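You operate a simulated robot arm through the tools that you are given. There is no shell and no other tool.

You are at the controls of a simulated robot arm. One attempt, no reset.

JOB
Set the controls near the shelf of the sample table. At the end: the start button of logger c31 is switched on; the teal jar from the shelf of the sample table is on the top of the sample table; the start button of logger c29 is switched off; the start button of logger c30 is switched off; whatever was shut is shut again. Leave all else as you found it, and nothing knocked over. Set down upright: jar.

It is judged by the outcome, as a careful person would: the job done as asked, and still so three seconds after it is handed in. It fails if anything else is knocked over, pushed out of place, dropped, spilled or broken.

ROBOT AND FRAMES
A 7-joint arm with a two-finger parallel gripper, fixed in place. Base frame: the origin is at the foot of the arm, x ahead of it, y to its left, z up. Lengths are in cm, angles in rad, forces in N, time in s.
Its first joint turns from -2.601 to 2.601 rad. Payload 3.43 kg.
Tool frame: the origin (TCP) lies between the finger pads and is the grasp point; the fingertips stand 3 cm ahead of it; z points along the fingers, y is the line along which they close. The gripper opens to 9.4 cm. The fingers are 2.8 cm wide and 1 cm thick; the gripper's body (5 by 9.6 cm) begins 5.5 cm behind the TCP.
Orientation is that of the tool frame in the base frame, as a unit quaternion [x, y, z, w]. With the fingers straight down and closing along the base's y, the tool's x points along the base's -x, its y along +y and its z along -z.

CONTROLS
- The arm moves only by the tool play_rows. Its argument "increments" is text: rows parted by semicolons, each of 6 numbers parted by spaces: the shift along the tool's x, y, z in cm, then the turn, a rotation vector about the tool's x, y, z in rad. In form: tx ty tz ax ay az; .... A call has 1 to 20 rows; each row shifts and turns the commanded pose from where the row before left it, along the tool's axes as they then stand. "gripper" is the gripper command, from -1 (fully open) to 1 (shut), values between in proportion, set as the call begins (left out, the last holds). A row lasts 0.2 s, in which the tool goes at most 5 cm and 0.15 rad; a call with a longer step from one row to the next is refused whole, and so is a gripper value outside its range. A pose out of reach is approached as far as the arm can. The call stops where the force on the tool passes 40 N (or 10 N more than at its start, if that is more) or the arm is blocked; 0.2 s more then pass. The fingers move at their own pace (about 4.5 cm/s each) and stop on an object; they squeeze with about 37 N. The grip force told is the motor's: it shows also when the fingers shut on nothing. Time passes only in rows, and 0.2 s behind the last, so rows that do not move let the fingers close. The reply holds the time, the measured pose of the TCP, the force on the tool along the base axes, the opening and the grip force, in the units named above and with some noise, with the torque about the TCP (base axes, N m) and any sound that the robot's microphone picked up.
- Cameras (640 x 400 px; columns grow to the right, rows downward): "scene" is fixed at [4.86, -50.05, 143.93]; the picture's right is [-0.72, -0.69, 0.00], its down [-0.60, 0.63, -0.50] and it looks along [0.34, -0.36, -0.87] (base axes); focal length 248 px, centre (320, 200). "wrist" rides on the gripper at [7.6, 1.4, -10.2] in the tool frame; the picture's right is [-0.18, 0.98, 0.00], its down [-0.75, -0.14, -0.64] and it looks along [-0.63, -0.12, 0.77] (tool axes); focal length 243 px, centre (320, 200). There is no depth. A picture from a camera that has moved, and an enlarged one, comes with that camera's place and axes in the base frame and with its lens.
- get_image(camera): a new picture of that camera. No time passes.
- inspect(camera, box): a new picture of the part [left, top, right, bottom] of that camera's present view, enlarged. No time passes.
- finish_job(): hands the job in; it is judged then, once.

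Nothing tells you positions but the pictures and the camera data. Unless the task says otherwise, let go and move clear before handing in.

The tools are called after ">>>" as name(argument=value, ...) on one line, values as JSON. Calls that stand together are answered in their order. play_rows: Moves the arm, as the interface text tells. Its arguments: {"type":"object","properties":{"increments":{"type":"string"},"gripper":{"type":"number"}},"required":["increments"]} The other tools are called the same way: get_image (camera) takes a picture; inspect (camera, box) takes an enlarged picture of a part of a camera's view; finish_job () hands the job in.

At the start:

```text
clock: 0.0
tool_pos: [49.48, -65.79, 110.58]
orientation: [0.0, 1.0, 0.0, 0.0]
contact_force: [-0.7, -0.1, -0.1]
moment: [-0.02, -0.01, 0.01]
finger_gap: 9.4
grip_force: 0.1
```

scene: 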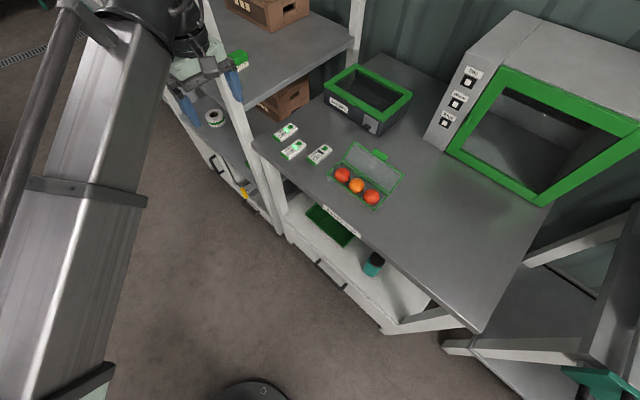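
wrist: 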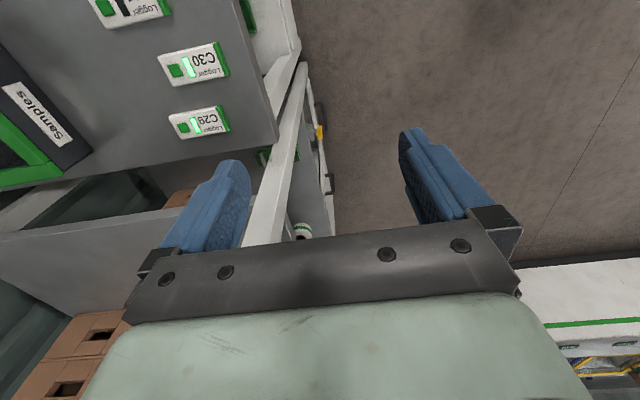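

I see the sample table with three loggers, an egg-box-like tray, and a teal jar on the shelf beneath. I'll take closer looks before moving.

>>> inspect(camera="scene", box=[240, 100, 400, 200])

>>> inspect(camera="scene", box=[260, 180, 500, 330])

>>> inspect(camera="wrist", box=[80, 0, 340, 160])

>>> get_image(camera="wrist")

```text
4.00 times, centred on (320, 150) of scene
camera zoom: at [4.86, -50.05, 143.93], right [-0.72, -0.69, 0.0], down [-0.6, 0.63, -0.5], along [0.34, -0.36, -0.87], focal length 990 px, centre (320, 400)
```

zoom: 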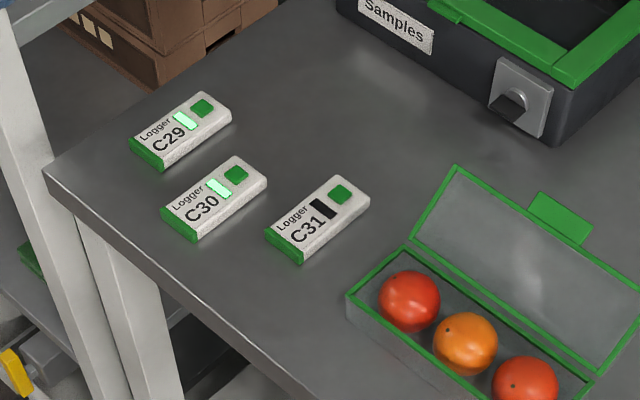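

```text
2.67 times, centred on (380, 255) of scene
camera zoom: at [4.86, -50.05, 143.93], right [-0.72, -0.69, 0.0], down [-0.6, 0.63, -0.5], along [0.34, -0.36, -0.87], focal length 660 px, centre (160, 53)
```

zoom: 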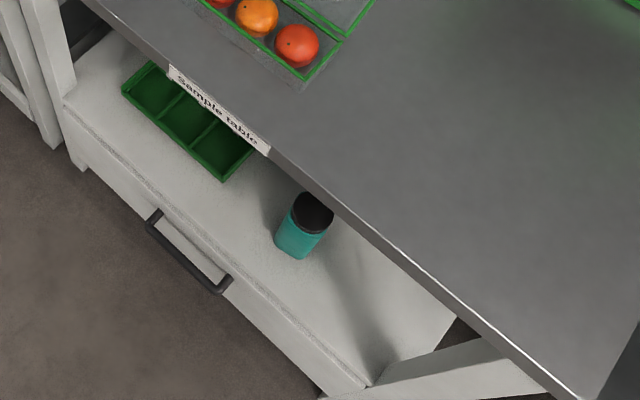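

```text
2.46 times, centred on (210, 80) of wrist
camera zoom: at [41.88, -64.35, 120.81], right [0.18, 0.98, 0.0], down [0.75, -0.14, 0.64], along [0.63, -0.12, -0.77], focal length 597 px, centre (591, 495)
```

zoom: 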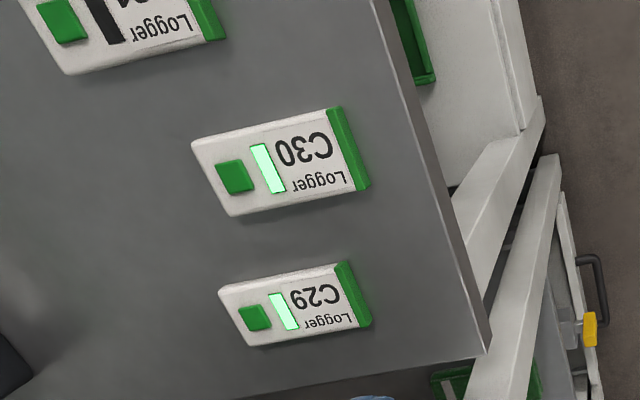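

```text
taken
camera wrist: at [41.88, -64.35, 120.81], right [0.18, 0.98, 0.0], down [0.75, -0.14, 0.64], along [0.63, -0.12, -0.77], focal length 243 px, centre (320, 200)
```

wrist: 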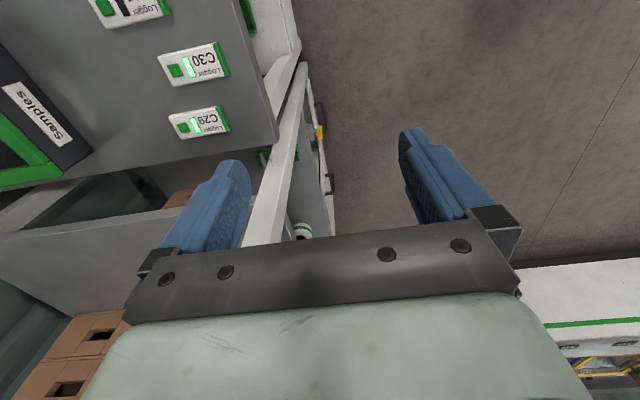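

The loggers triangulate to roughly C29 (53,-87), C30 (46,-84) and C31 (38.5,-88), with buttons at z≈86.5. C29 and C30 are lit and C31 is dark, so all three need a press. First I move away from the rack and turn the gripper so the camera faces the table.

>>> play_rows(increments="3 0 0 0 0 0; 4 0 0 0 0 0; 4 0 0 0 0 0; 4 0 0 0 0 0; 0 0 0 0 0 -0.143; 0 0 0 0 0 -0.143; 0 0 0 0 0 -0.143; 0 0 0 0 0 -0.143; 0 0 0 0 0 -0.143; 0 0 0 0 0 -0.143; 0 0 0 0 0 -0.143; 0 0 0 0 0 -0.143; 0 0 0 0 0 -0.143; 0 0 0 0 0 -0.143; 0 0 0 0 0 -0.1408; 0 0 0 0 0 0", gripper=1)

>>> get_image(camera="wrist")

>>> get_image(camera="scene")

```text
clock: 3.4
tool_pos: [34.48, -65.74, 110.56]
orientation: [0.708, -0.706, -0.001, 0.0]
contact_force: [-0.7, -1.1, 0.1]
moment: [0.0, 0.01, -0.03]
finger_gap: 0.0
grip_force: 33.2
```

```text
taken
camera wrist: at [33.07, -73.4, 120.81], right [-0.98, 0.18, 0.0], down [0.14, 0.75, 0.64], along [0.12, 0.63, -0.77], focal length 243 px, centre (320, 200)
```

wrist: 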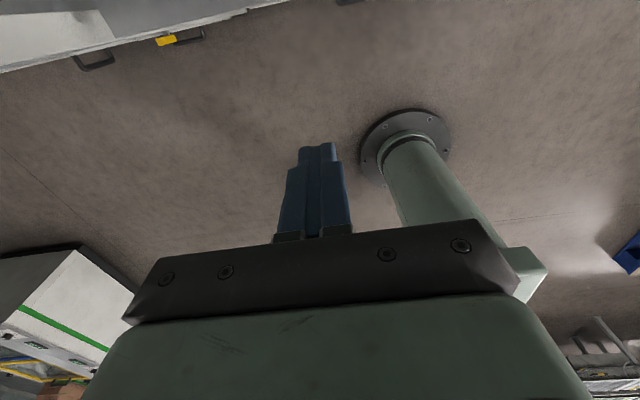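

```text
taken
```

scene: 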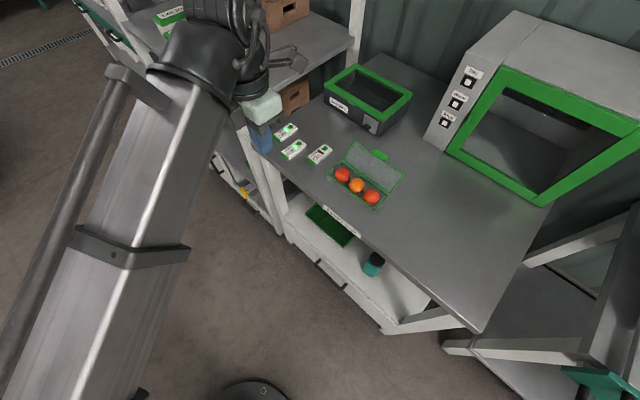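

The turn works. Next I go down in front of the table, clear of its edge, and tilt the tool outward to look at the jar on the shelf.

>>> play_rows(increments="-4 0 0 0 0 0; -4 0 0 0 0 0; 0 2.375 3.75 0 0 0; 0 2.375 3.75 0 0 0; 0 2.375 3.75 0 0 0; 0 2.375 3.75 0 0 0; 0 2.375 3.75 0 0 0; 0 2.375 3.75 0 0 0; 0 2.375 3.75 0 0 0; 0 2.375 3.75 0 0 0; 0 2.375 3.75 0 0 0; 0 2.375 3.75 0 0 0; 0 2.375 3.75 0 0 0; 0 2.375 3.75 0 0 0", gripper=1)

>>> play_rows(increments="0 0 0 0 0.131 0; 0 0 0 0 0.131 0; 0 0 0 0 0.131 0; 0 0 0 0 0.131 0; 0 0 0 0 0.131 0; 0 0 0 0 0.131 0; 0 0 0 0 0.131 0; 0 0 0 0 0.131 0; 0 0 0 0 0.131 0; 0 0 0 0 0 0")

>>> get_image(camera="wrist")

>>> get_image(camera="scene")

```text
clock: 6.4
tool_pos: [11.14, -56.92, 65.85]
orientation: [-0.7, 0.714, 0.003, -0.005]
contact_force: [-0.8, 0.6, -0.4]
moment: [-0.06, 0.0, 0.0]
finger_gap: 0.0
grip_force: 33.0
out of reach, approached as far as the arm can: row 12, 13, 14
```

```text
clock: 8.6
tool_pos: [10.77, -60.38, 63.76]
orientation: [-0.603, 0.616, -0.346, -0.369]
contact_force: [0.3, -0.7, -0.1]
moment: [-0.02, 0.04, 0.01]
finger_gap: 0.0
grip_force: 32.9
out of reach, approached as far as the arm can: row 5, 6, 7, 9
```

```text
taken
camera wrist: at [9.64, -55.12, 75.49], right [-0.98, 0.12, -0.14], down [0.16, 0.92, -0.35], along [0.09, -0.36, -0.93], focal length 243 px, centre (320, 200)
```

wrist: 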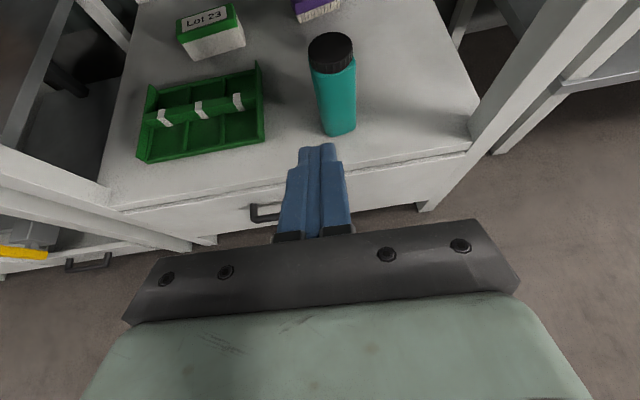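

```text
taken
```

scene: 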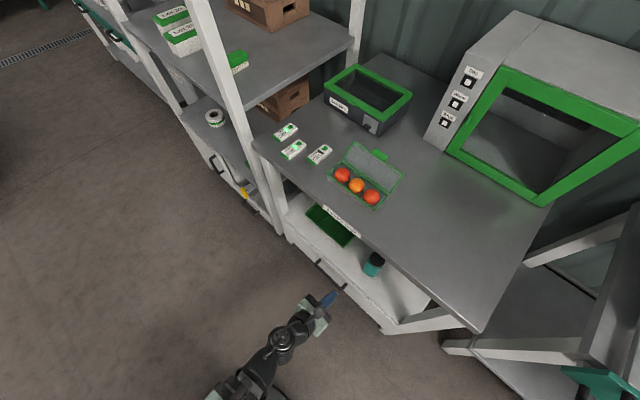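

The jar on the shelf is tall (teal body, black lid) next to a green divided tray. I'll take enlarged views of it to triangulate its position.

>>> inspect(camera="scene", box=[340, 240, 404, 280])

>>> inspect(camera="wrist", box=[240, 0, 432, 150])

>>> inspect(camera="wrist", box=[80, 0, 500, 260])

```text
10.00 times, centred on (372, 260) of scene
camera zoom: at [4.86, -50.05, 143.93], right [-0.72, -0.69, 0.0], down [-0.6, 0.63, -0.5], along [0.34, -0.36, -0.87], focal length 2476 px, centre (-200, -400)
```

zoom: 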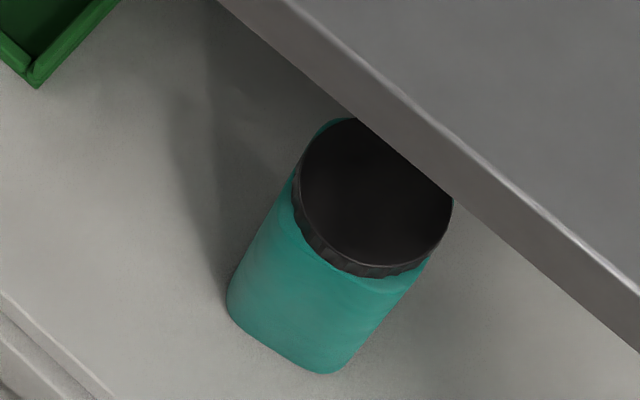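

```text
2.67 times, centred on (336, 75) of wrist
camera zoom: at [9.64, -55.12, 75.49], right [-0.98, 0.12, -0.14], down [0.16, 0.92, -0.35], along [0.09, -0.36, -0.93], focal length 647 px, centre (277, 533)
```

zoom: 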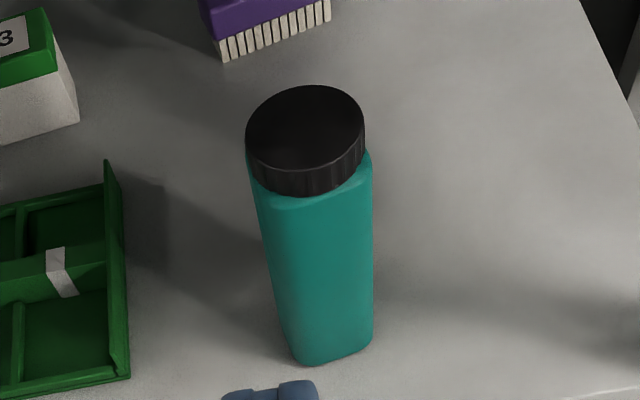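

```text
1.52 times, centred on (290, 130) of wrist
camera zoom: at [9.64, -55.12, 75.49], right [-0.98, 0.12, -0.14], down [0.16, 0.92, -0.35], along [0.09, -0.36, -0.93], focal length 370 px, centre (366, 307)
```

zoom: 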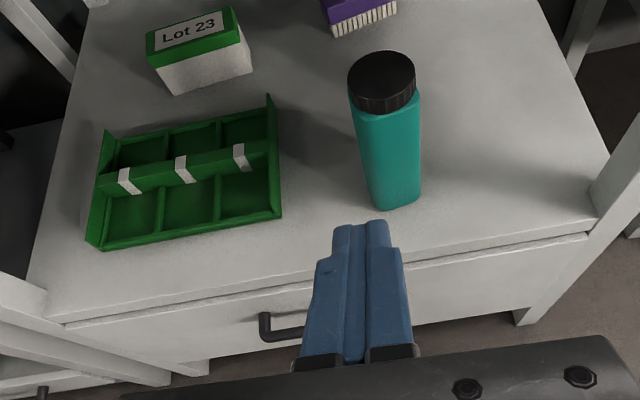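

The jar stands at about (8,-84), base z≈38, lid top z≈53, roughly 6 cm square and yawed ~15–18°. I make a small outward move to learn how the commanded pose behaves after the out-of-reach rows.

>>> play_rows(increments="0 0 4 0 0 0; 0 0 4 0 0 0; 0 0 0 0 0 0", gripper=-1)

>>> get_image(camera="wrist")

```text
clock: 9.4
tool_pos: [10.52, -67.48, 59.98]
orientation: [-0.603, 0.616, -0.346, -0.37]
contact_force: [0.4, -0.2, 0.9]
moment: [-0.01, 0.03, 0.01]
finger_gap: 6.86
grip_force: 0.1
```

```text
taken
camera wrist: at [9.37, -62.26, 71.64], right [-0.98, 0.12, -0.14], down [0.16, 0.92, -0.35], along [0.09, -0.36, -0.93], focal length 243 px, centre (320, 200)
```

wrist: 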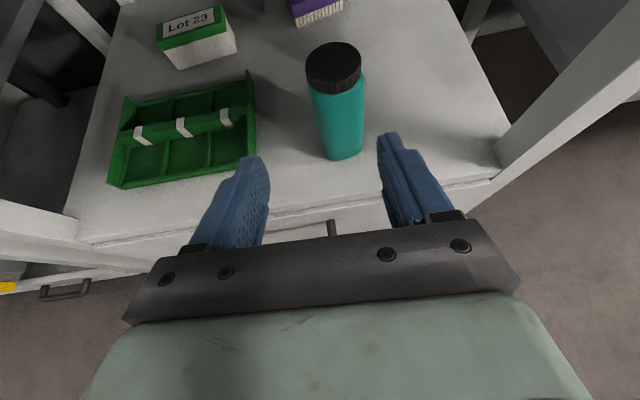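

The commanded pose just follows the measured one, good. Now I level the tool to about 20° below horizontal, align its yaw with the jar, and go to a pre-grasp about 13 cm short of it.

>>> play_rows(increments="0 0 0 0 0.08 0; 0 0 0 0 0.08 0; 0 0 0 0.07 0 -0.025; 0 0 0 0.07 0 -0.025; -1.77 1.06 1.73 0 0 0; -1.77 1.06 1.73 0 0 0; -1.77 1.06 1.73 0 0 0; -1.77 1.06 1.73 0 0 0; 0 0 0 0 0 0", gripper=-1)

>>> get_image(camera="wrist")

>>> get_image(camera="scene")

```text
clock: 11.4
tool_pos: [10.66, -71.84, 51.78]
orientation: [0.592, -0.569, 0.399, 0.407]
contact_force: [0.7, -0.3, -0.1]
moment: [0.02, 0.01, 0.01]
finger_gap: 9.41
grip_force: 0.0
out of reach, approached as far as the arm can: row 4, 5, 6, 7, 8
```

```text
taken
camera wrist: at [9.22, -64.86, 62.67], right [-0.99, 0.04, -0.15], down [0.11, 0.87, -0.49], along [0.1, -0.5, -0.86], focal length 243 px, centre (320, 200)
```

wrist: 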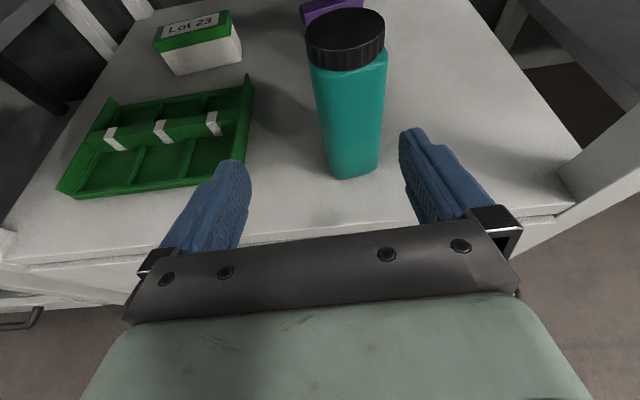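

```text
taken
```

scene: 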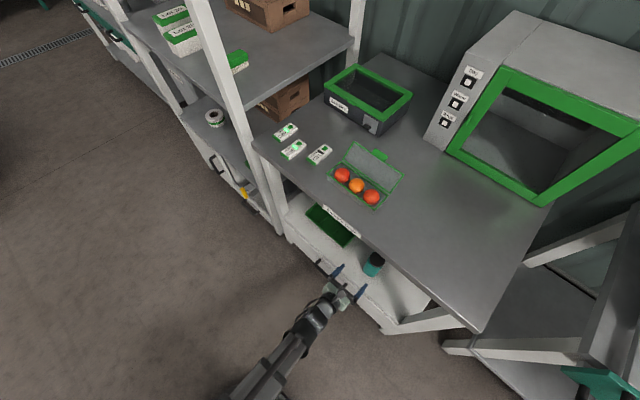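

The x-up orientation sits right at the wrist joint's limit. I'll back off, roll the gripper half a turn (camera underneath), then level it and yaw to the jar.

>>> play_rows(increments="0 0 -4 0 0 0; 0 0 -4 0 0 0; 0 0 0 0 0 0.144; 0 0 0 0 0 0.144; 0 0 0 0 0 0.144; 0 0 0 0 0 0.144; 0 0 0 0 0 0.144; 0 0 0 0 0 0.144; 0 0 0 0 0 0.144; 0 0 0 0 0 0.144; 0 0 0 0 0 0.144; 0 0 0 0 0 0.144; 0 0 0 0 0 0.144; 0 0 0 0 0 0.144; 0 0 0 0 0 0.144; 0 0 0 0 0 0.144; 0 0 0 0 0 0.144; 0 0 0 0 0 0.144; 0 0 0 0 0 0.144; 0 0 0 0 0 0.144", gripper=-1)

>>> play_rows(increments="0 0 0 0 0 0.1445; 0 0 0 0 0 0.1445; 0 0 0 0 0 0.1445; 0 0 0 0 0 0.1445; 0 0 0 -0.088 0 -0.033; 0 0 0 0 0.13 0; 0 0 0 0 0 0")

>>> get_image(camera="wrist")

>>> get_image(camera="scene")

```text
clock: 15.6
tool_pos: [11.01, -64.3, 54.71]
orientation: [0.386, 0.724, -0.499, 0.278]
contact_force: [0.3, 0.5, 0.2]
moment: [-0.02, -0.01, 0.02]
finger_gap: 9.39
grip_force: 0.0
out of reach, approached as far as the arm can: row 1
```

```text
clock: 17.2
tool_pos: [10.92, -64.32, 54.72]
orientation: [0.601, 0.61, -0.361, 0.369]
contact_force: [0.4, 0.4, -0.6]
moment: [-0.03, -0.01, 0.02]
finger_gap: 9.38
grip_force: 0.1
out of reach, approached as far as the arm can: row 5
```

```text
taken
camera wrist: at [12.04, -51.72, 52.75], right [0.98, -0.07, 0.17], down [-0.15, 0.21, 0.97], along [-0.1, -0.97, 0.2], focal length 243 px, centre (320, 200)
```

wrist: 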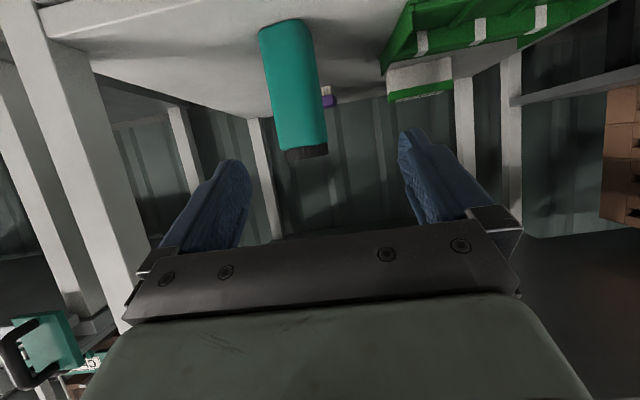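

```text
taken
```

scene: 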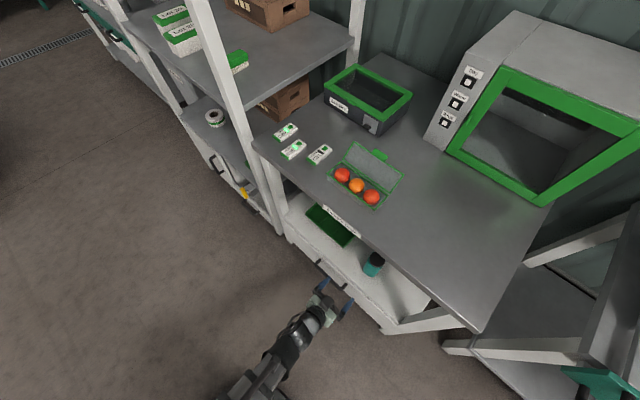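

Something still limits moving toward -x and yawing one way, so it isn't the wrist roll. I'll probe whether yawing the other way frees the motion.

>>> play_rows(increments="0 0 0 0.106 0 0.056; 0 -2 0 0 0 0; 0 -2 0 0 0 0; 0 0 0 0 0 0")

```text
clock: 18.2
tool_pos: [6.9, -63.72, 54.48]
orientation: [0.636, 0.574, -0.382, 0.348]
contact_force: [-0.9, 1.2, -0.4]
moment: [0.02, 0.01, 0.03]
finger_gap: 9.41
grip_force: 0.0
```

That worked, so there is room with the yaw turned the other way. Let me check the arm posture and the jar view before going on.

>>> get_image(camera="scene")

>>> inspect(camera="scene", box=[180, 240, 420, 400])

>>> get_image(camera="wrist")

```text
taken
```

scene: 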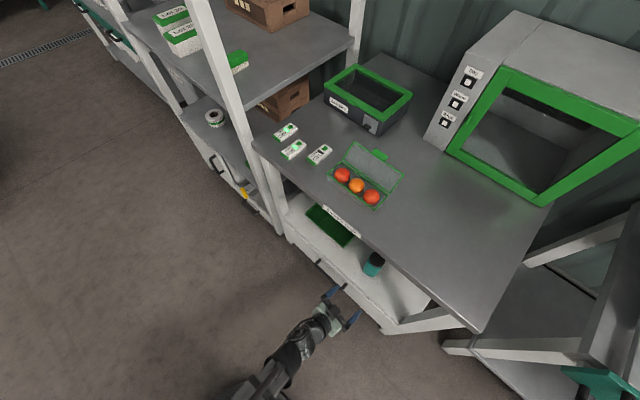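

```text
2.50 times, centred on (300, 320) of scene
camera zoom: at [4.86, -50.05, 143.93], right [-0.72, -0.69, 0.0], down [-0.6, 0.63, -0.5], along [0.34, -0.36, -0.87], focal length 619 px, centre (370, -100)
```

zoom: 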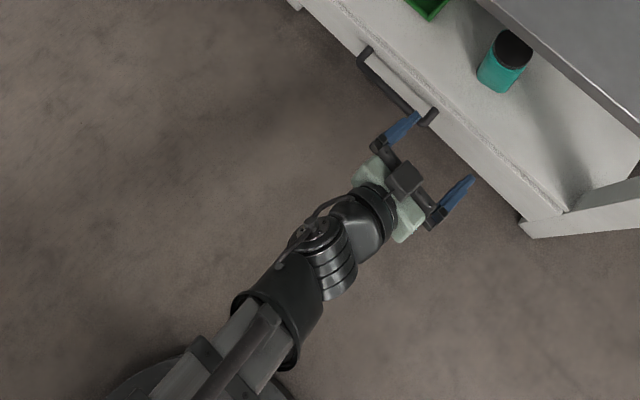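

```text
taken
camera wrist: at [9.61, -51.43, 52.67], right [0.97, -0.18, 0.17], down [-0.12, 0.23, 0.97], along [-0.22, -0.96, 0.2], focal length 243 px, centre (320, 200)
```

wrist: 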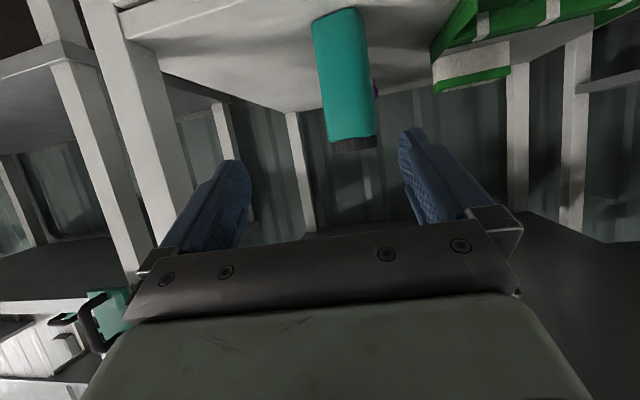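

>>> inspect(camera="wrist", box=[280, 0, 420, 160])

```text
2.50 times, centred on (350, 80) of wrist
camera zoom: at [9.61, -51.43, 52.67], right [0.97, -0.18, 0.17], down [-0.12, 0.23, 0.97], along [-0.22, -0.96, 0.2], focal length 606 px, centre (245, 500)
```

zoom: 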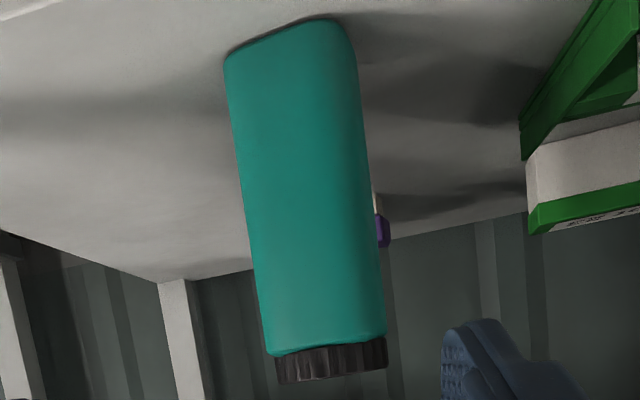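

The jar's centre comes out again near (8,-84), 6 cm wide, yawed about 8°. I advance to a pre-grasp in front of it and then try yawing toward its face normal.

>>> play_rows(increments="-0.25 0.7 3.7 0 0 0; -0.25 0.7 3.7 0 0 0; -0.25 0.7 3.7 0 0 0; 0 0 0 -0.088 0 -0.047; 0 0 0 -0.088 0 -0.047; 0 0 0 0 0 0")

>>> get_image(camera="wrist")

```text
clock: 19.6
tool_pos: [7.38, -73.34, 48.87]
orientation: [0.62, 0.619, -0.349, 0.332]
contact_force: [0.5, 0.3, -0.2]
moment: [-0.02, -0.02, -0.01]
finger_gap: 9.4
grip_force: 0.1
out of reach, approached as far as the arm can: row 5
```

```text
taken
camera wrist: at [8.85, -60.6, 47.9], right [0.98, -0.11, 0.14], down [-0.12, 0.14, 0.98], along [-0.13, -0.98, 0.12], focal length 243 px, centre (320, 200)
```

wrist: 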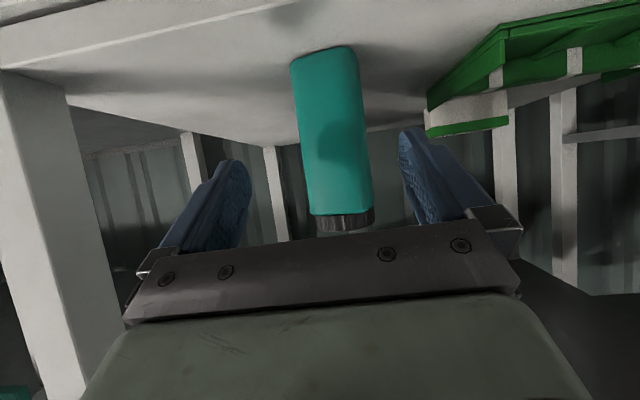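

The tool now points at az ≈ -91.5° with 32° tilt, and the jar is centred between the open fingers. I advance in two steps, checking in between.

>>> play_rows(increments="-0.98 0.2 2.41 0 0 0; -0.98 0.2 2.41 0 0 0; 0 0 0 0 0 0")

>>> get_image(camera="wrist")

>>> inspect(camera="scene", box=[300, 220, 428, 300])

```text
clock: 20.4
tool_pos: [11.1, -75.99, 48.53]
orientation: [0.625, 0.613, -0.327, 0.356]
contact_force: [0.4, 0.0, -0.3]
moment: [-0.01, 0.01, 0.0]
finger_gap: 9.38
grip_force: 0.0
out of reach, approached as far as the arm can: row 1, 2
```

```text
taken
camera wrist: at [12.45, -63.29, 47.68], right [0.98, -0.09, 0.2], down [-0.19, 0.14, 0.97], along [-0.12, -0.99, 0.12], focal length 243 px, centre (320, 200)
```

wrist: 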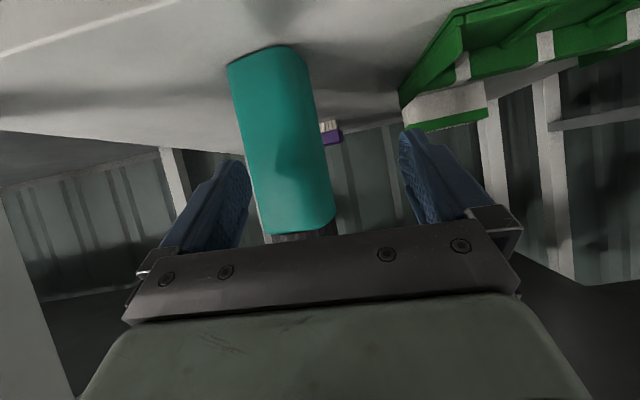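

```text
5.00 times, centred on (364, 260) of scene
camera zoom: at [4.86, -50.05, 143.93], right [-0.72, -0.69, 0.0], down [-0.6, 0.63, -0.5], along [0.34, -0.36, -0.87], focal length 1238 px, centre (100, -100)
```

zoom: 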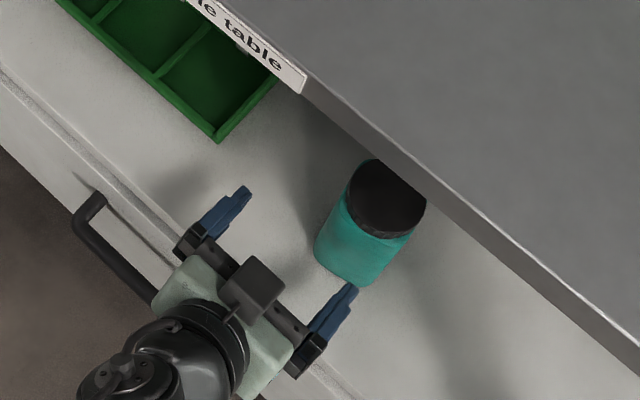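

The arm drifted toward +x instead of following, so I need to understand the limit before going near the jar. I back out, raise the tool in the open and test swinging around the base with the tool co-rotating.

>>> play_rows(increments="0 0 -4 0 0 0; 0 0 -4 0 0 0; 0 0 -4 0 0 0; -4 0 -2 0 0 0; -4 0 -2 0 0 0; -4 0 -2 0 0 0; -4 0 -2 0 0 0; 0 0 0 0 0 0")

>>> get_image(camera="scene")

```text
clock: 22.2
tool_pos: [11.96, -68.78, 70.61]
orientation: [0.485, 0.699, -0.418, 0.319]
contact_force: [0.7, 0.0, -0.7]
moment: [-0.05, 0.05, -0.08]
finger_gap: 9.41
grip_force: 0.0
out of reach, approached as far as the arm can: row 1, 2, 3, 5, 6
```

```text
taken
```

scene: 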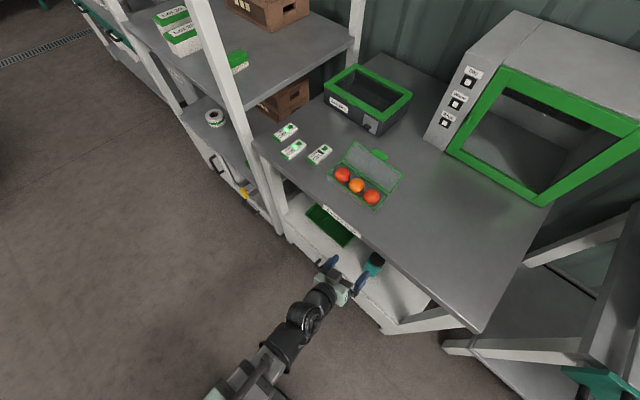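

The limits look like a near-straight wrist (tool aligned with the forearm) that let the tool roll. I'll back away from the table and bring the tool back toward pointing down to reset the wrist.

>>> play_rows(increments="1.4 0.6 -3 0 0 0; 1.4 0.6 -3 0 0 0; 1.4 0.6 -3 0 0 0; 0 0 0 0 0.14 0; 0 0 0 0 0.14 0; 0 0 0 0 0.14 0; 0 0 0 0 0.14 0; 0 0 0 0 0.14 0; 0 0 0 0 0 0")

```text
clock: 24.2
tool_pos: [14.04, -62.96, 68.83]
orientation: [0.662, 0.715, -0.157, 0.162]
contact_force: [-0.2, 0.8, -0.6]
moment: [-0.01, 0.02, 0.0]
finger_gap: 9.41
grip_force: 0.1
out of reach, approached as far as the arm can: row 2, 3, 4
```

The orientation is clean again (64° below horizontal, no roll). I test moving toward -x from here at this steeper tilt.

>>> play_rows(increments="0 -3 0 0 0 0; 0 -3 0 0 0 0; 0 0 0 0 0 0")

>>> inspect(camera="scene", box=[180, 240, 420, 400])

```text
clock: 25.0
tool_pos: [7.79, -63.28, 68.86]
orientation: [0.66, 0.716, -0.157, 0.164]
contact_force: [0.7, 0.3, -0.3]
moment: [0.01, 0.0, -0.01]
finger_gap: 9.4
grip_force: 0.0
```

```text
2.50 times, centred on (300, 320) of scene
camera zoom: at [4.86, -50.05, 143.93], right [-0.72, -0.69, 0.0], down [-0.6, 0.63, -0.5], along [0.34, -0.36, -0.87], focal length 619 px, centre (370, -100)
```

zoom: 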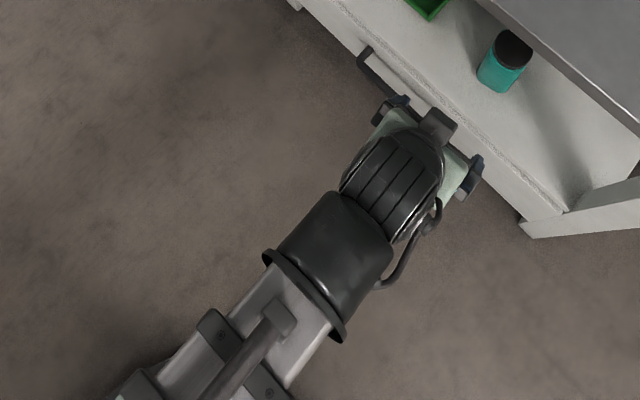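

With the tool steeper the arm moves freely, so the straight wrist was the culprit. I'll grasp with about 57° down-tilt: align yaw to the jar's face and descend to a pre-grasp in front of it.

>>> play_rows(increments="0 0 0 0 -0.122 0; 0 0 0 -0.0466 0 -0.0717; 0.59 -0.41 3.67 0 0 0; 0.59 -0.41 3.67 0 0 0; 0.59 -0.41 3.67 0 0 0; 0.59 -0.41 3.67 0 0 0; 0.59 -0.41 3.67 0 0 0; 0.59 -0.41 3.67 0 0 0; 0 0 0 0 0 0")

>>> get_image(camera="wrist")

>>> get_image(camera="scene")

```text
clock: 27.0
tool_pos: [6.75, -72.88, 48.48]
orientation: [0.62, 0.731, -0.188, 0.214]
contact_force: [0.2, 0.3, -1.1]
moment: [0.0, 0.02, 0.0]
finger_gap: 9.41
grip_force: 0.0
```

```text
taken
camera wrist: at [6.23, -60.8, 52.81], right [1.0, 0.01, 0.09], down [-0.08, -0.3, 0.95], along [0.03, -0.95, -0.3], focal length 243 px, centre (320, 200)
```

wrist: 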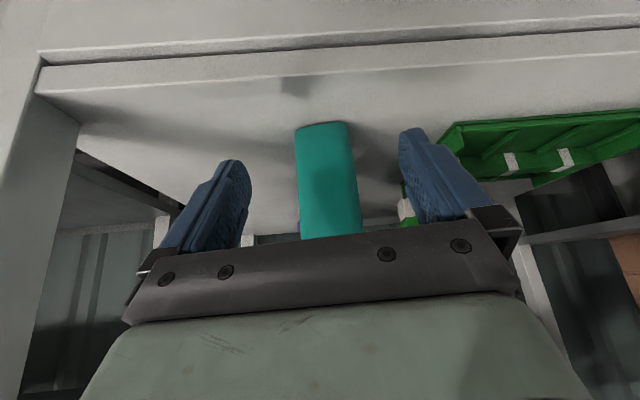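

```text
taken
```

scene: 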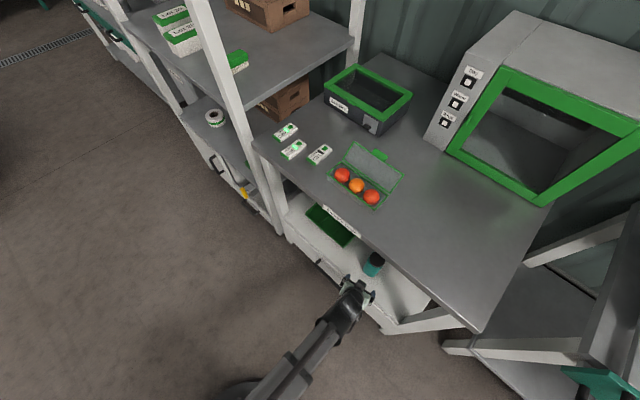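

>>> inspect(camera="wrist", box=[250, 90, 410, 250])

>>> inspect(camera="scene", box=[320, 230, 416, 310])

```text
2.50 times, centred on (330, 170) of wrist
camera zoom: at [6.23, -60.8, 52.81], right [1.0, 0.01, 0.09], down [-0.08, -0.3, 0.95], along [0.03, -0.95, -0.3], focal length 606 px, centre (295, 275)
```

zoom: 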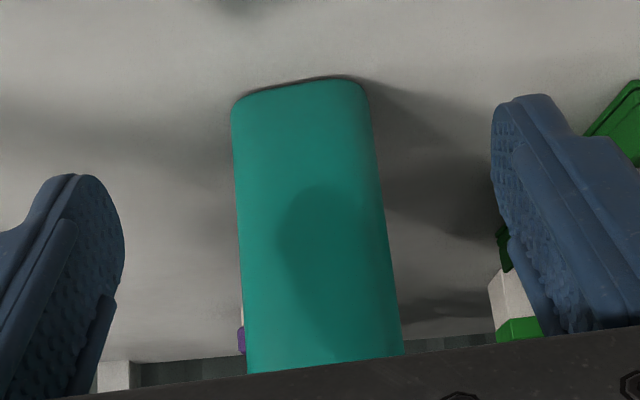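

```text
5.00 times, centred on (368, 270) of scene
camera zoom: at [4.86, -50.05, 143.93], right [-0.72, -0.69, 0.0], down [-0.6, 0.63, -0.5], along [0.34, -0.36, -0.87], focal length 1238 px, centre (80, -150)
```

zoom: 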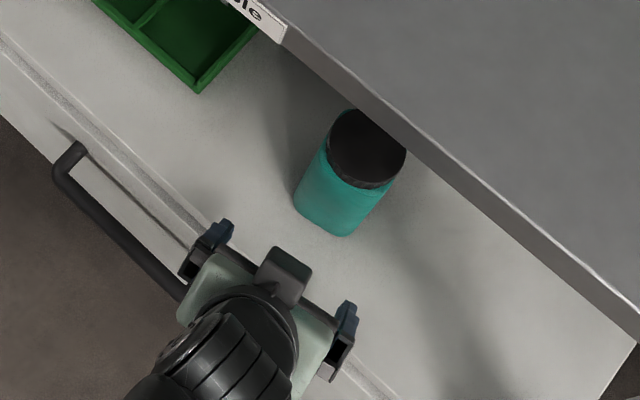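

The yaw now matches the jar's face within a degree or so. I slide in horizontally to straddle it.

>>> play_rows(increments="-1.734 -0.1 1.13 0 0 0; -1.734 -0.1 1.13 0 0 0; -1.734 -0.1 1.13 0 0 0; -1.734 -0.1 1.13 0 0 0; -1.734 -0.1 1.13 0 0 0; 0 0 0 0 0 0")

>>> get_image(camera="wrist")

>>> inspect(camera="scene", box=[320, 230, 416, 310])

```text
clock: 28.4
tool_pos: [7.87, -83.45, 48.45]
orientation: [0.62, 0.731, -0.189, 0.215]
contact_force: [-1.1, 1.4, 2.4]
moment: [-0.01, -0.06, 0.02]
finger_gap: 9.39
grip_force: 0.1
```

```text
taken
camera wrist: at [7.34, -71.44, 52.85], right [1.0, 0.01, 0.09], down [-0.08, -0.3, 0.95], along [0.03, -0.95, -0.3], focal length 243 px, centre (320, 200)
```

wrist: 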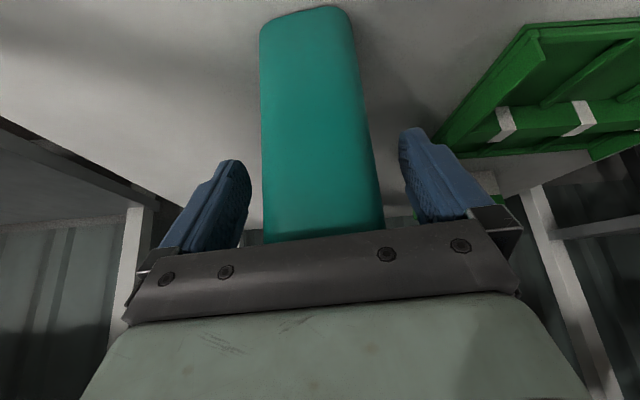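

```text
5.00 times, centred on (368, 270) of scene
camera zoom: at [4.86, -50.05, 143.93], right [-0.72, -0.69, 0.0], down [-0.6, 0.63, -0.5], along [0.34, -0.36, -0.87], focal length 1238 px, centre (80, -150)
```

zoom: 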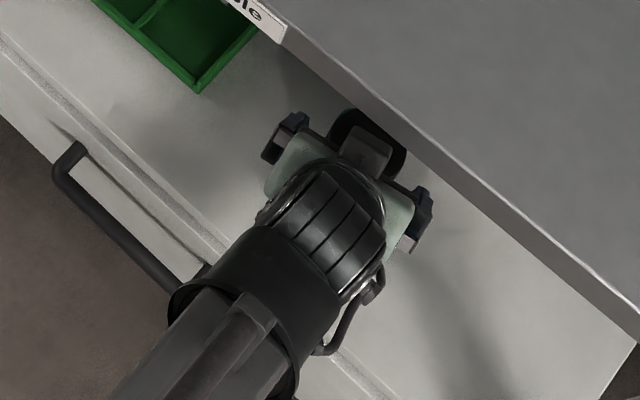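

There's a hint of contact force (2.4 N), perhaps the palm near the lid. I ease back half a centimetre and re-read.

>>> play_rows(increments="0.5 0.03 -0.33 0 0 0; 0 0 0 0 0 0")

>>> get_image(camera="wrist")

```text
clock: 29.0
tool_pos: [7.82, -82.7, 48.33]
orientation: [0.62, 0.731, -0.188, 0.214]
contact_force: [-0.8, 0.2, 0.2]
moment: [-0.02, 0.01, 0.01]
finger_gap: 9.42
grip_force: 0.1
```

```text
taken
camera wrist: at [7.25, -70.74, 52.8], right [1.0, 0.01, 0.09], down [-0.08, -0.3, 0.95], along [0.03, -0.95, -0.3], focal length 243 px, centre (320, 200)
```

wrist: 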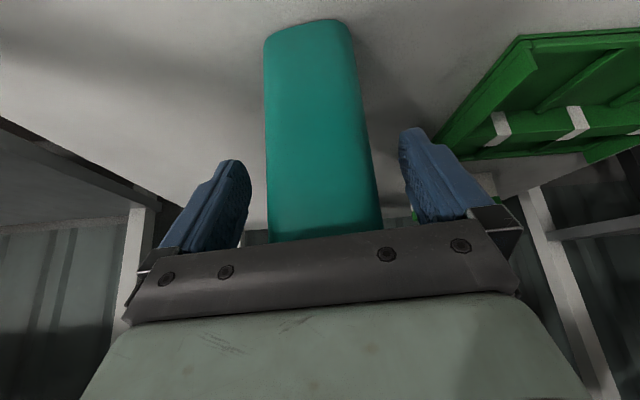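

Contact gone and the jar hasn't moved (front face at y≈-82, centre ≈-85). I go in slightly higher and deeper so the pads sit around the jar's middle, then close.

>>> play_rows(increments="-0.85 0 -1.3 0 0 0; -0.55 -0.02 0.36 0 0 0; -0.55 -0.02 0.36 0 0 0; 0 0 0 0 0 0")

>>> get_image(camera="wrist")

```text
clock: 30.0
tool_pos: [8.06, -84.08, 49.89]
orientation: [0.62, 0.73, -0.189, 0.214]
contact_force: [0.3, -0.7, 0.8]
moment: [-0.02, -0.02, 0.02]
finger_gap: 9.4
grip_force: 0.0
```

```text
taken
camera wrist: at [7.46, -71.99, 54.42], right [1.0, 0.01, 0.09], down [-0.08, -0.3, 0.95], along [0.03, -0.95, -0.3], focal length 243 px, centre (320, 200)
```

wrist: 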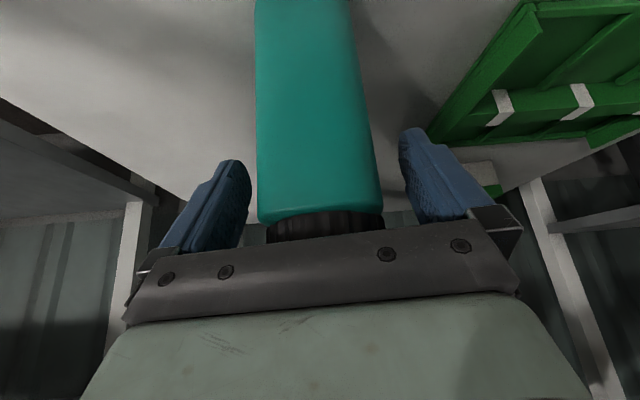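

The pads are beside the upper body of the jar. Closing the gripper.

>>> play_rows(increments="0 0 0 0 0 0; 0 0 0 0 0 0; 0 0 0 0 0 0; 0 0 0 0 0 0; 0 0 0 0 0 0; 0 0 0 0 0 0", gripper=1)

>>> get_image(camera="wrist")

```text
clock: 31.4
tool_pos: [7.98, -83.99, 50.04]
orientation: [0.62, 0.731, -0.189, 0.214]
contact_force: [2.4, -0.2, 0.3]
moment: [-0.04, -0.06, -0.03]
finger_gap: 6.23
grip_force: 37.2
```

```text
taken
camera wrist: at [7.46, -71.99, 54.42], right [1.0, 0.01, 0.09], down [-0.08, -0.3, 0.95], along [0.03, -0.95, -0.3], focal length 243 px, centre (320, 200)
```

wrist: 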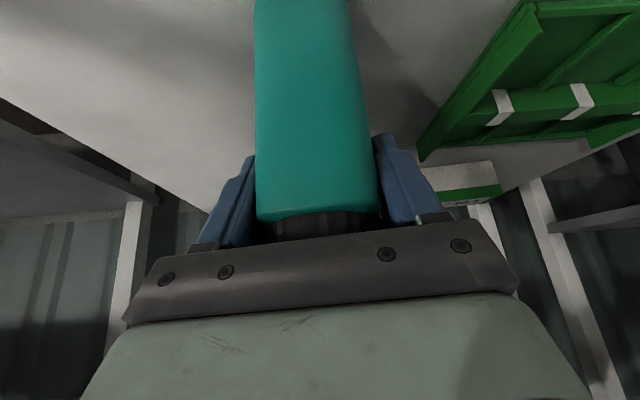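

Jar gripped (6.2 cm). Lifting a little to check hold.

>>> play_rows(increments="-0.55 0 -0.84 0 0 0; -0.55 0 -0.84 0 0 0; -0.55 0 -0.84 0 0 0; 0 0 0 0 0 0")

>>> get_image(camera="wrist")

```text
clock: 32.4
tool_pos: [8.08, -83.96, 52.92]
orientation: [0.62, 0.731, -0.188, 0.214]
contact_force: [-1.2, 0.4, -3.6]
moment: [0.03, 0.01, 0.01]
finger_gap: 6.2
grip_force: 37.2
```

```text
taken
camera wrist: at [7.66, -71.97, 57.43], right [1.0, 0.01, 0.09], down [-0.08, -0.3, 0.95], along [0.03, -0.95, -0.3], focal length 243 px, centre (320, 200)
```

wrist: 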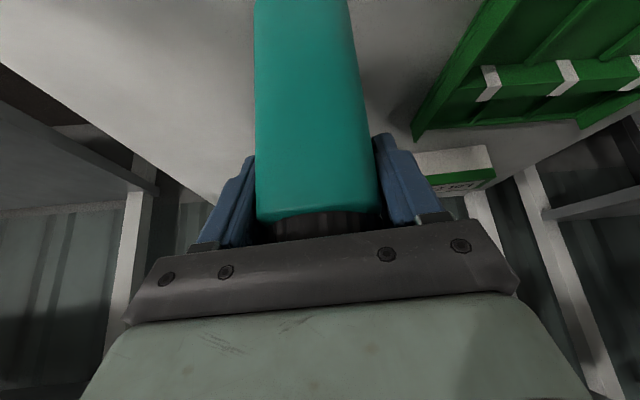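

Held cleanly (~0.35 kg). Now I pull the jar straight out from under the tabletop, then check before raising.

>>> play_rows(increments="2.97 0.58 -1.94 0 0 0; 2.97 0.58 -1.94 0 0 0; 2.97 0.58 -1.94 0 0 0; 2.97 0.58 -1.94 0 0 0; 2.97 0.58 -1.94 0 0 0; 0 0 0 0 0 0")

>>> get_image(camera="scene")

```text
clock: 33.8
tool_pos: [8.25, -65.67, 53.02]
orientation: [0.62, 0.731, -0.189, 0.215]
contact_force: [-0.5, -1.2, -2.4]
moment: [0.01, 0.04, 0.0]
finger_gap: 6.21
grip_force: 36.6
```

```text
taken
```

scene: 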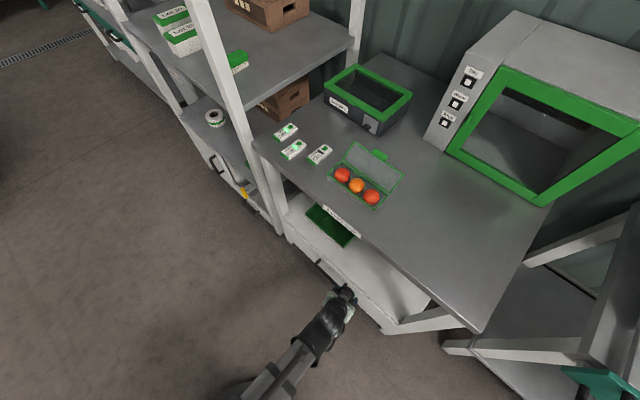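

Clear of the tabletop. Raising straight up.

>>> play_rows(increments="-2.1 0 -3.4 0 0 0; -2.18 -0.04 -3.35 0 0 0; -2.18 -0.04 -3.35 0 0 0; -2.18 -0.04 -3.35 0 0 0; -2.18 -0.04 -3.35 0 0 0; -2.18 -0.04 -3.35 0 0 0; -2.18 -0.04 -3.35 0 0 0; -2.18 -0.04 -3.35 0 0 0; -2.18 -0.04 -3.35 0 0 0; -2.18 -0.04 -3.35 0 0 0; -2.18 -0.04 -3.35 0 0 0; -2.18 -0.04 -3.35 0 0 0; 0 0 0 0 0 0")

>>> get_image(camera="scene")

>>> get_image(camera="wrist")

```text
clock: 36.6
tool_pos: [8.31, -65.76, 100.53]
orientation: [0.62, 0.731, -0.188, 0.214]
contact_force: [1.3, 0.1, -3.3]
moment: [0.04, 0.04, -0.01]
finger_gap: 6.19
grip_force: 37.1
```

```text
taken
```

scene: 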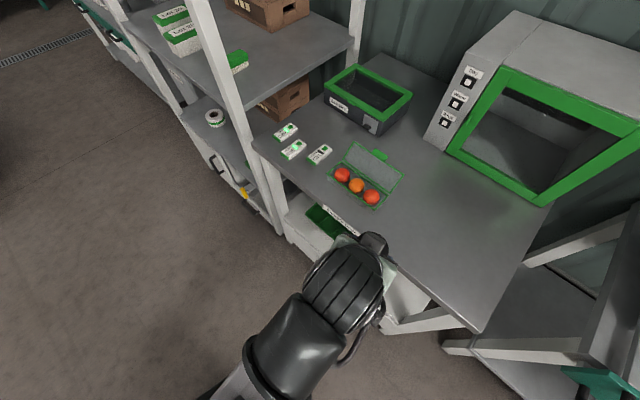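

```text
taken
camera wrist: at [7.74, -53.85, 104.94], right [1.0, 0.01, 0.09], down [-0.08, -0.3, 0.95], along [0.03, -0.95, -0.3], focal length 243 px, centre (320, 200)
```

wrist: 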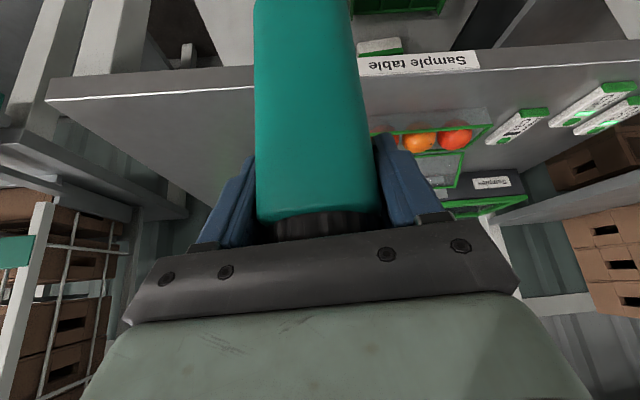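

Jar bottom is about 3 cm above the tabletop level (z≈85.4). I move over a clear patch of table at about x=2, y=-84, away from the tomato box.

>>> play_rows(increments="-0.82 0 -1.26 0 0 0; -2.68 -1.8 1.77 0 0 0; -2.68 -1.8 1.77 0 0 0; -2.68 -1.8 1.77 0 0 0; -2.68 -1.8 1.77 0 0 0; -2.68 -1.8 1.77 0 0 0; 0 0 0 0 0 0")

>>> get_image(camera="scene")

>>> get_image(camera="wrist")

```text
clock: 38.2
tool_pos: [1.93, -82.95, 102.22]
orientation: [0.62, 0.731, -0.188, 0.213]
contact_force: [0.4, 0.5, -3.8]
moment: [0.0, 0.02, 0.0]
finger_gap: 6.17
grip_force: 37.2
```

```text
taken
```

scene: 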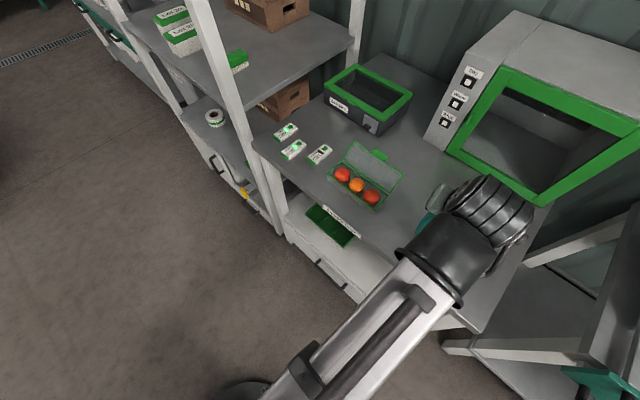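

```text
taken
camera wrist: at [1.37, -70.97, 106.57], right [1.0, 0.01, 0.09], down [-0.08, -0.3, 0.95], along [0.03, -0.95, -0.3], focal length 243 px, centre (320, 200)
```

wrist: 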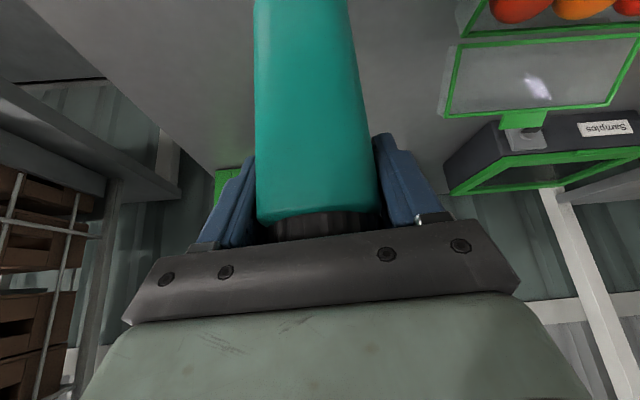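

>>> play_rows(increments="0.96 0.02 1.47 0 0 0; 0.96 0.02 1.47 0 0 0; 0 0 0 0 0 0")

>>> get_image(camera="wrist")

>>> inspect(camera="scene", box=[370, 160, 530, 260])

```text
clock: 39.0
tool_pos: [2.05, -83.09, 98.59]
orientation: [0.62, 0.731, -0.19, 0.214]
contact_force: [0.2, -0.2, -4.4]
moment: [0.0, 0.01, 0.01]
finger_gap: 6.21
grip_force: 36.7
```

```text
taken
camera wrist: at [1.49, -71.03, 103.18], right [1.0, 0.01, 0.09], down [-0.08, -0.3, 0.95], along [0.03, -0.95, -0.3], focal length 243 px, centre (320, 200)
```

wrist: 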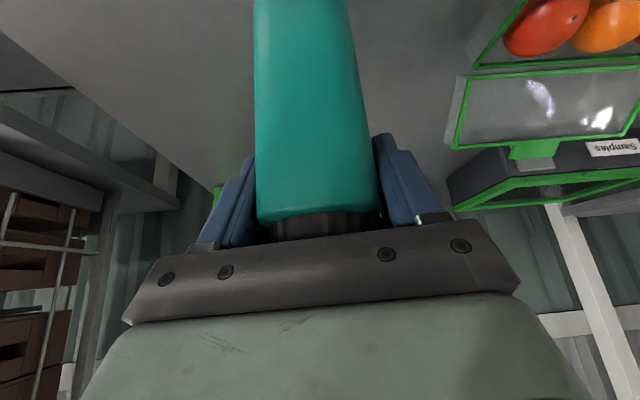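

```text
4.00 times, centred on (450, 210) of scene
camera zoom: at [4.86, -50.05, 143.93], right [-0.72, -0.69, 0.0], down [-0.6, 0.63, -0.5], along [0.34, -0.36, -0.87], focal length 990 px, centre (-200, 160)
```

zoom: 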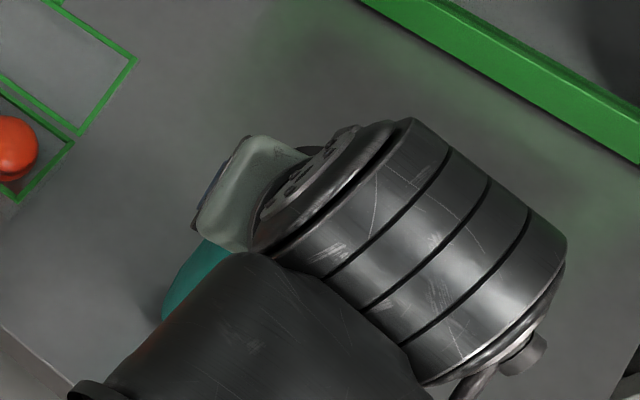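

Still hanging free. I lower in small steps, watching the force.

>>> play_rows(increments="0.164 0.003 0.251 0 0 0; 0.164 0.003 0.251 0 0 0; 0 0 0 0 0 0")

>>> play_rows(increments="0.164 0.003 0.251 0 0 0; 0 0 0 0 0 0")

```text
clock: 39.8
tool_pos: [1.88, -83.14, 98.31]
orientation: [0.62, 0.731, -0.188, 0.215]
contact_force: [0.3, -0.5, -3.4]
moment: [-0.03, 0.01, -0.01]
finger_gap: 6.17
grip_force: 37.0
```

```text
clock: 40.4
tool_pos: [1.76, -82.99, 97.99]
orientation: [0.62, 0.731, -0.188, 0.214]
contact_force: [-0.1, 0.7, -2.8]
moment: [-0.02, -0.04, -0.01]
finger_gap: 6.15
grip_force: 37.1
```

>>> play_rows(increments="0.164 0.003 0.251 0 0 0; 0 0 0 0 0 0")

>>> play_rows(increments="0.164 0.003 0.251 0 0 0; 0 0 0 0 0 0")

```text
clock: 41.0
tool_pos: [1.76, -83.04, 97.67]
orientation: [0.62, 0.731, -0.188, 0.213]
contact_force: [-0.2, 0.4, -3.8]
moment: [0.01, -0.01, -0.03]
finger_gap: 6.15
grip_force: 37.1
```

```text
clock: 41.6
tool_pos: [1.7, -83.05, 97.46]
orientation: [0.62, 0.731, -0.188, 0.214]
contact_force: [-1.0, 1.1, 3.1]
moment: [0.23, -0.08, 0.07]
finger_gap: 6.18
grip_force: 37.7
```

The jar has touched the table (force reversed). Releasing it.

>>> play_rows(increments="0 0 0 0 0 0; 0 0 0 0 0 0; 0 0 0 0 0 0; 0 0 0 0 0 0; 0 0 0 0 0 0", gripper=-1)

>>> get_image(camera="wrist")

```text
clock: 42.8
tool_pos: [1.6, -83.06, 97.42]
orientation: [0.62, 0.731, -0.188, 0.213]
contact_force: [-0.5, -0.1, 0.2]
moment: [0.02, -0.03, 0.03]
finger_gap: 9.41
grip_force: 0.1
```

```text
taken
camera wrist: at [1.23, -71.02, 101.89], right [1.0, 0.01, 0.09], down [-0.08, -0.3, 0.95], along [0.03, -0.95, -0.3], focal length 243 px, centre (320, 200)
```

wrist: 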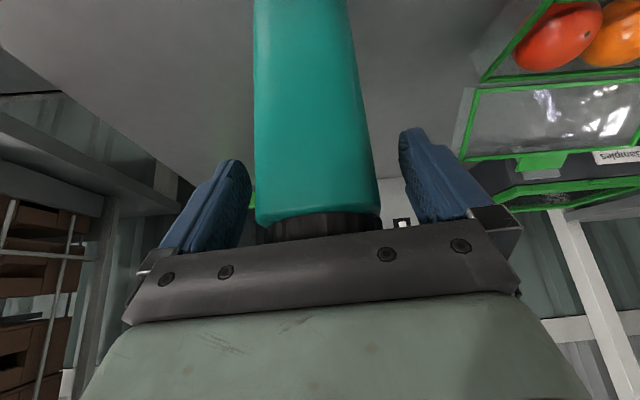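

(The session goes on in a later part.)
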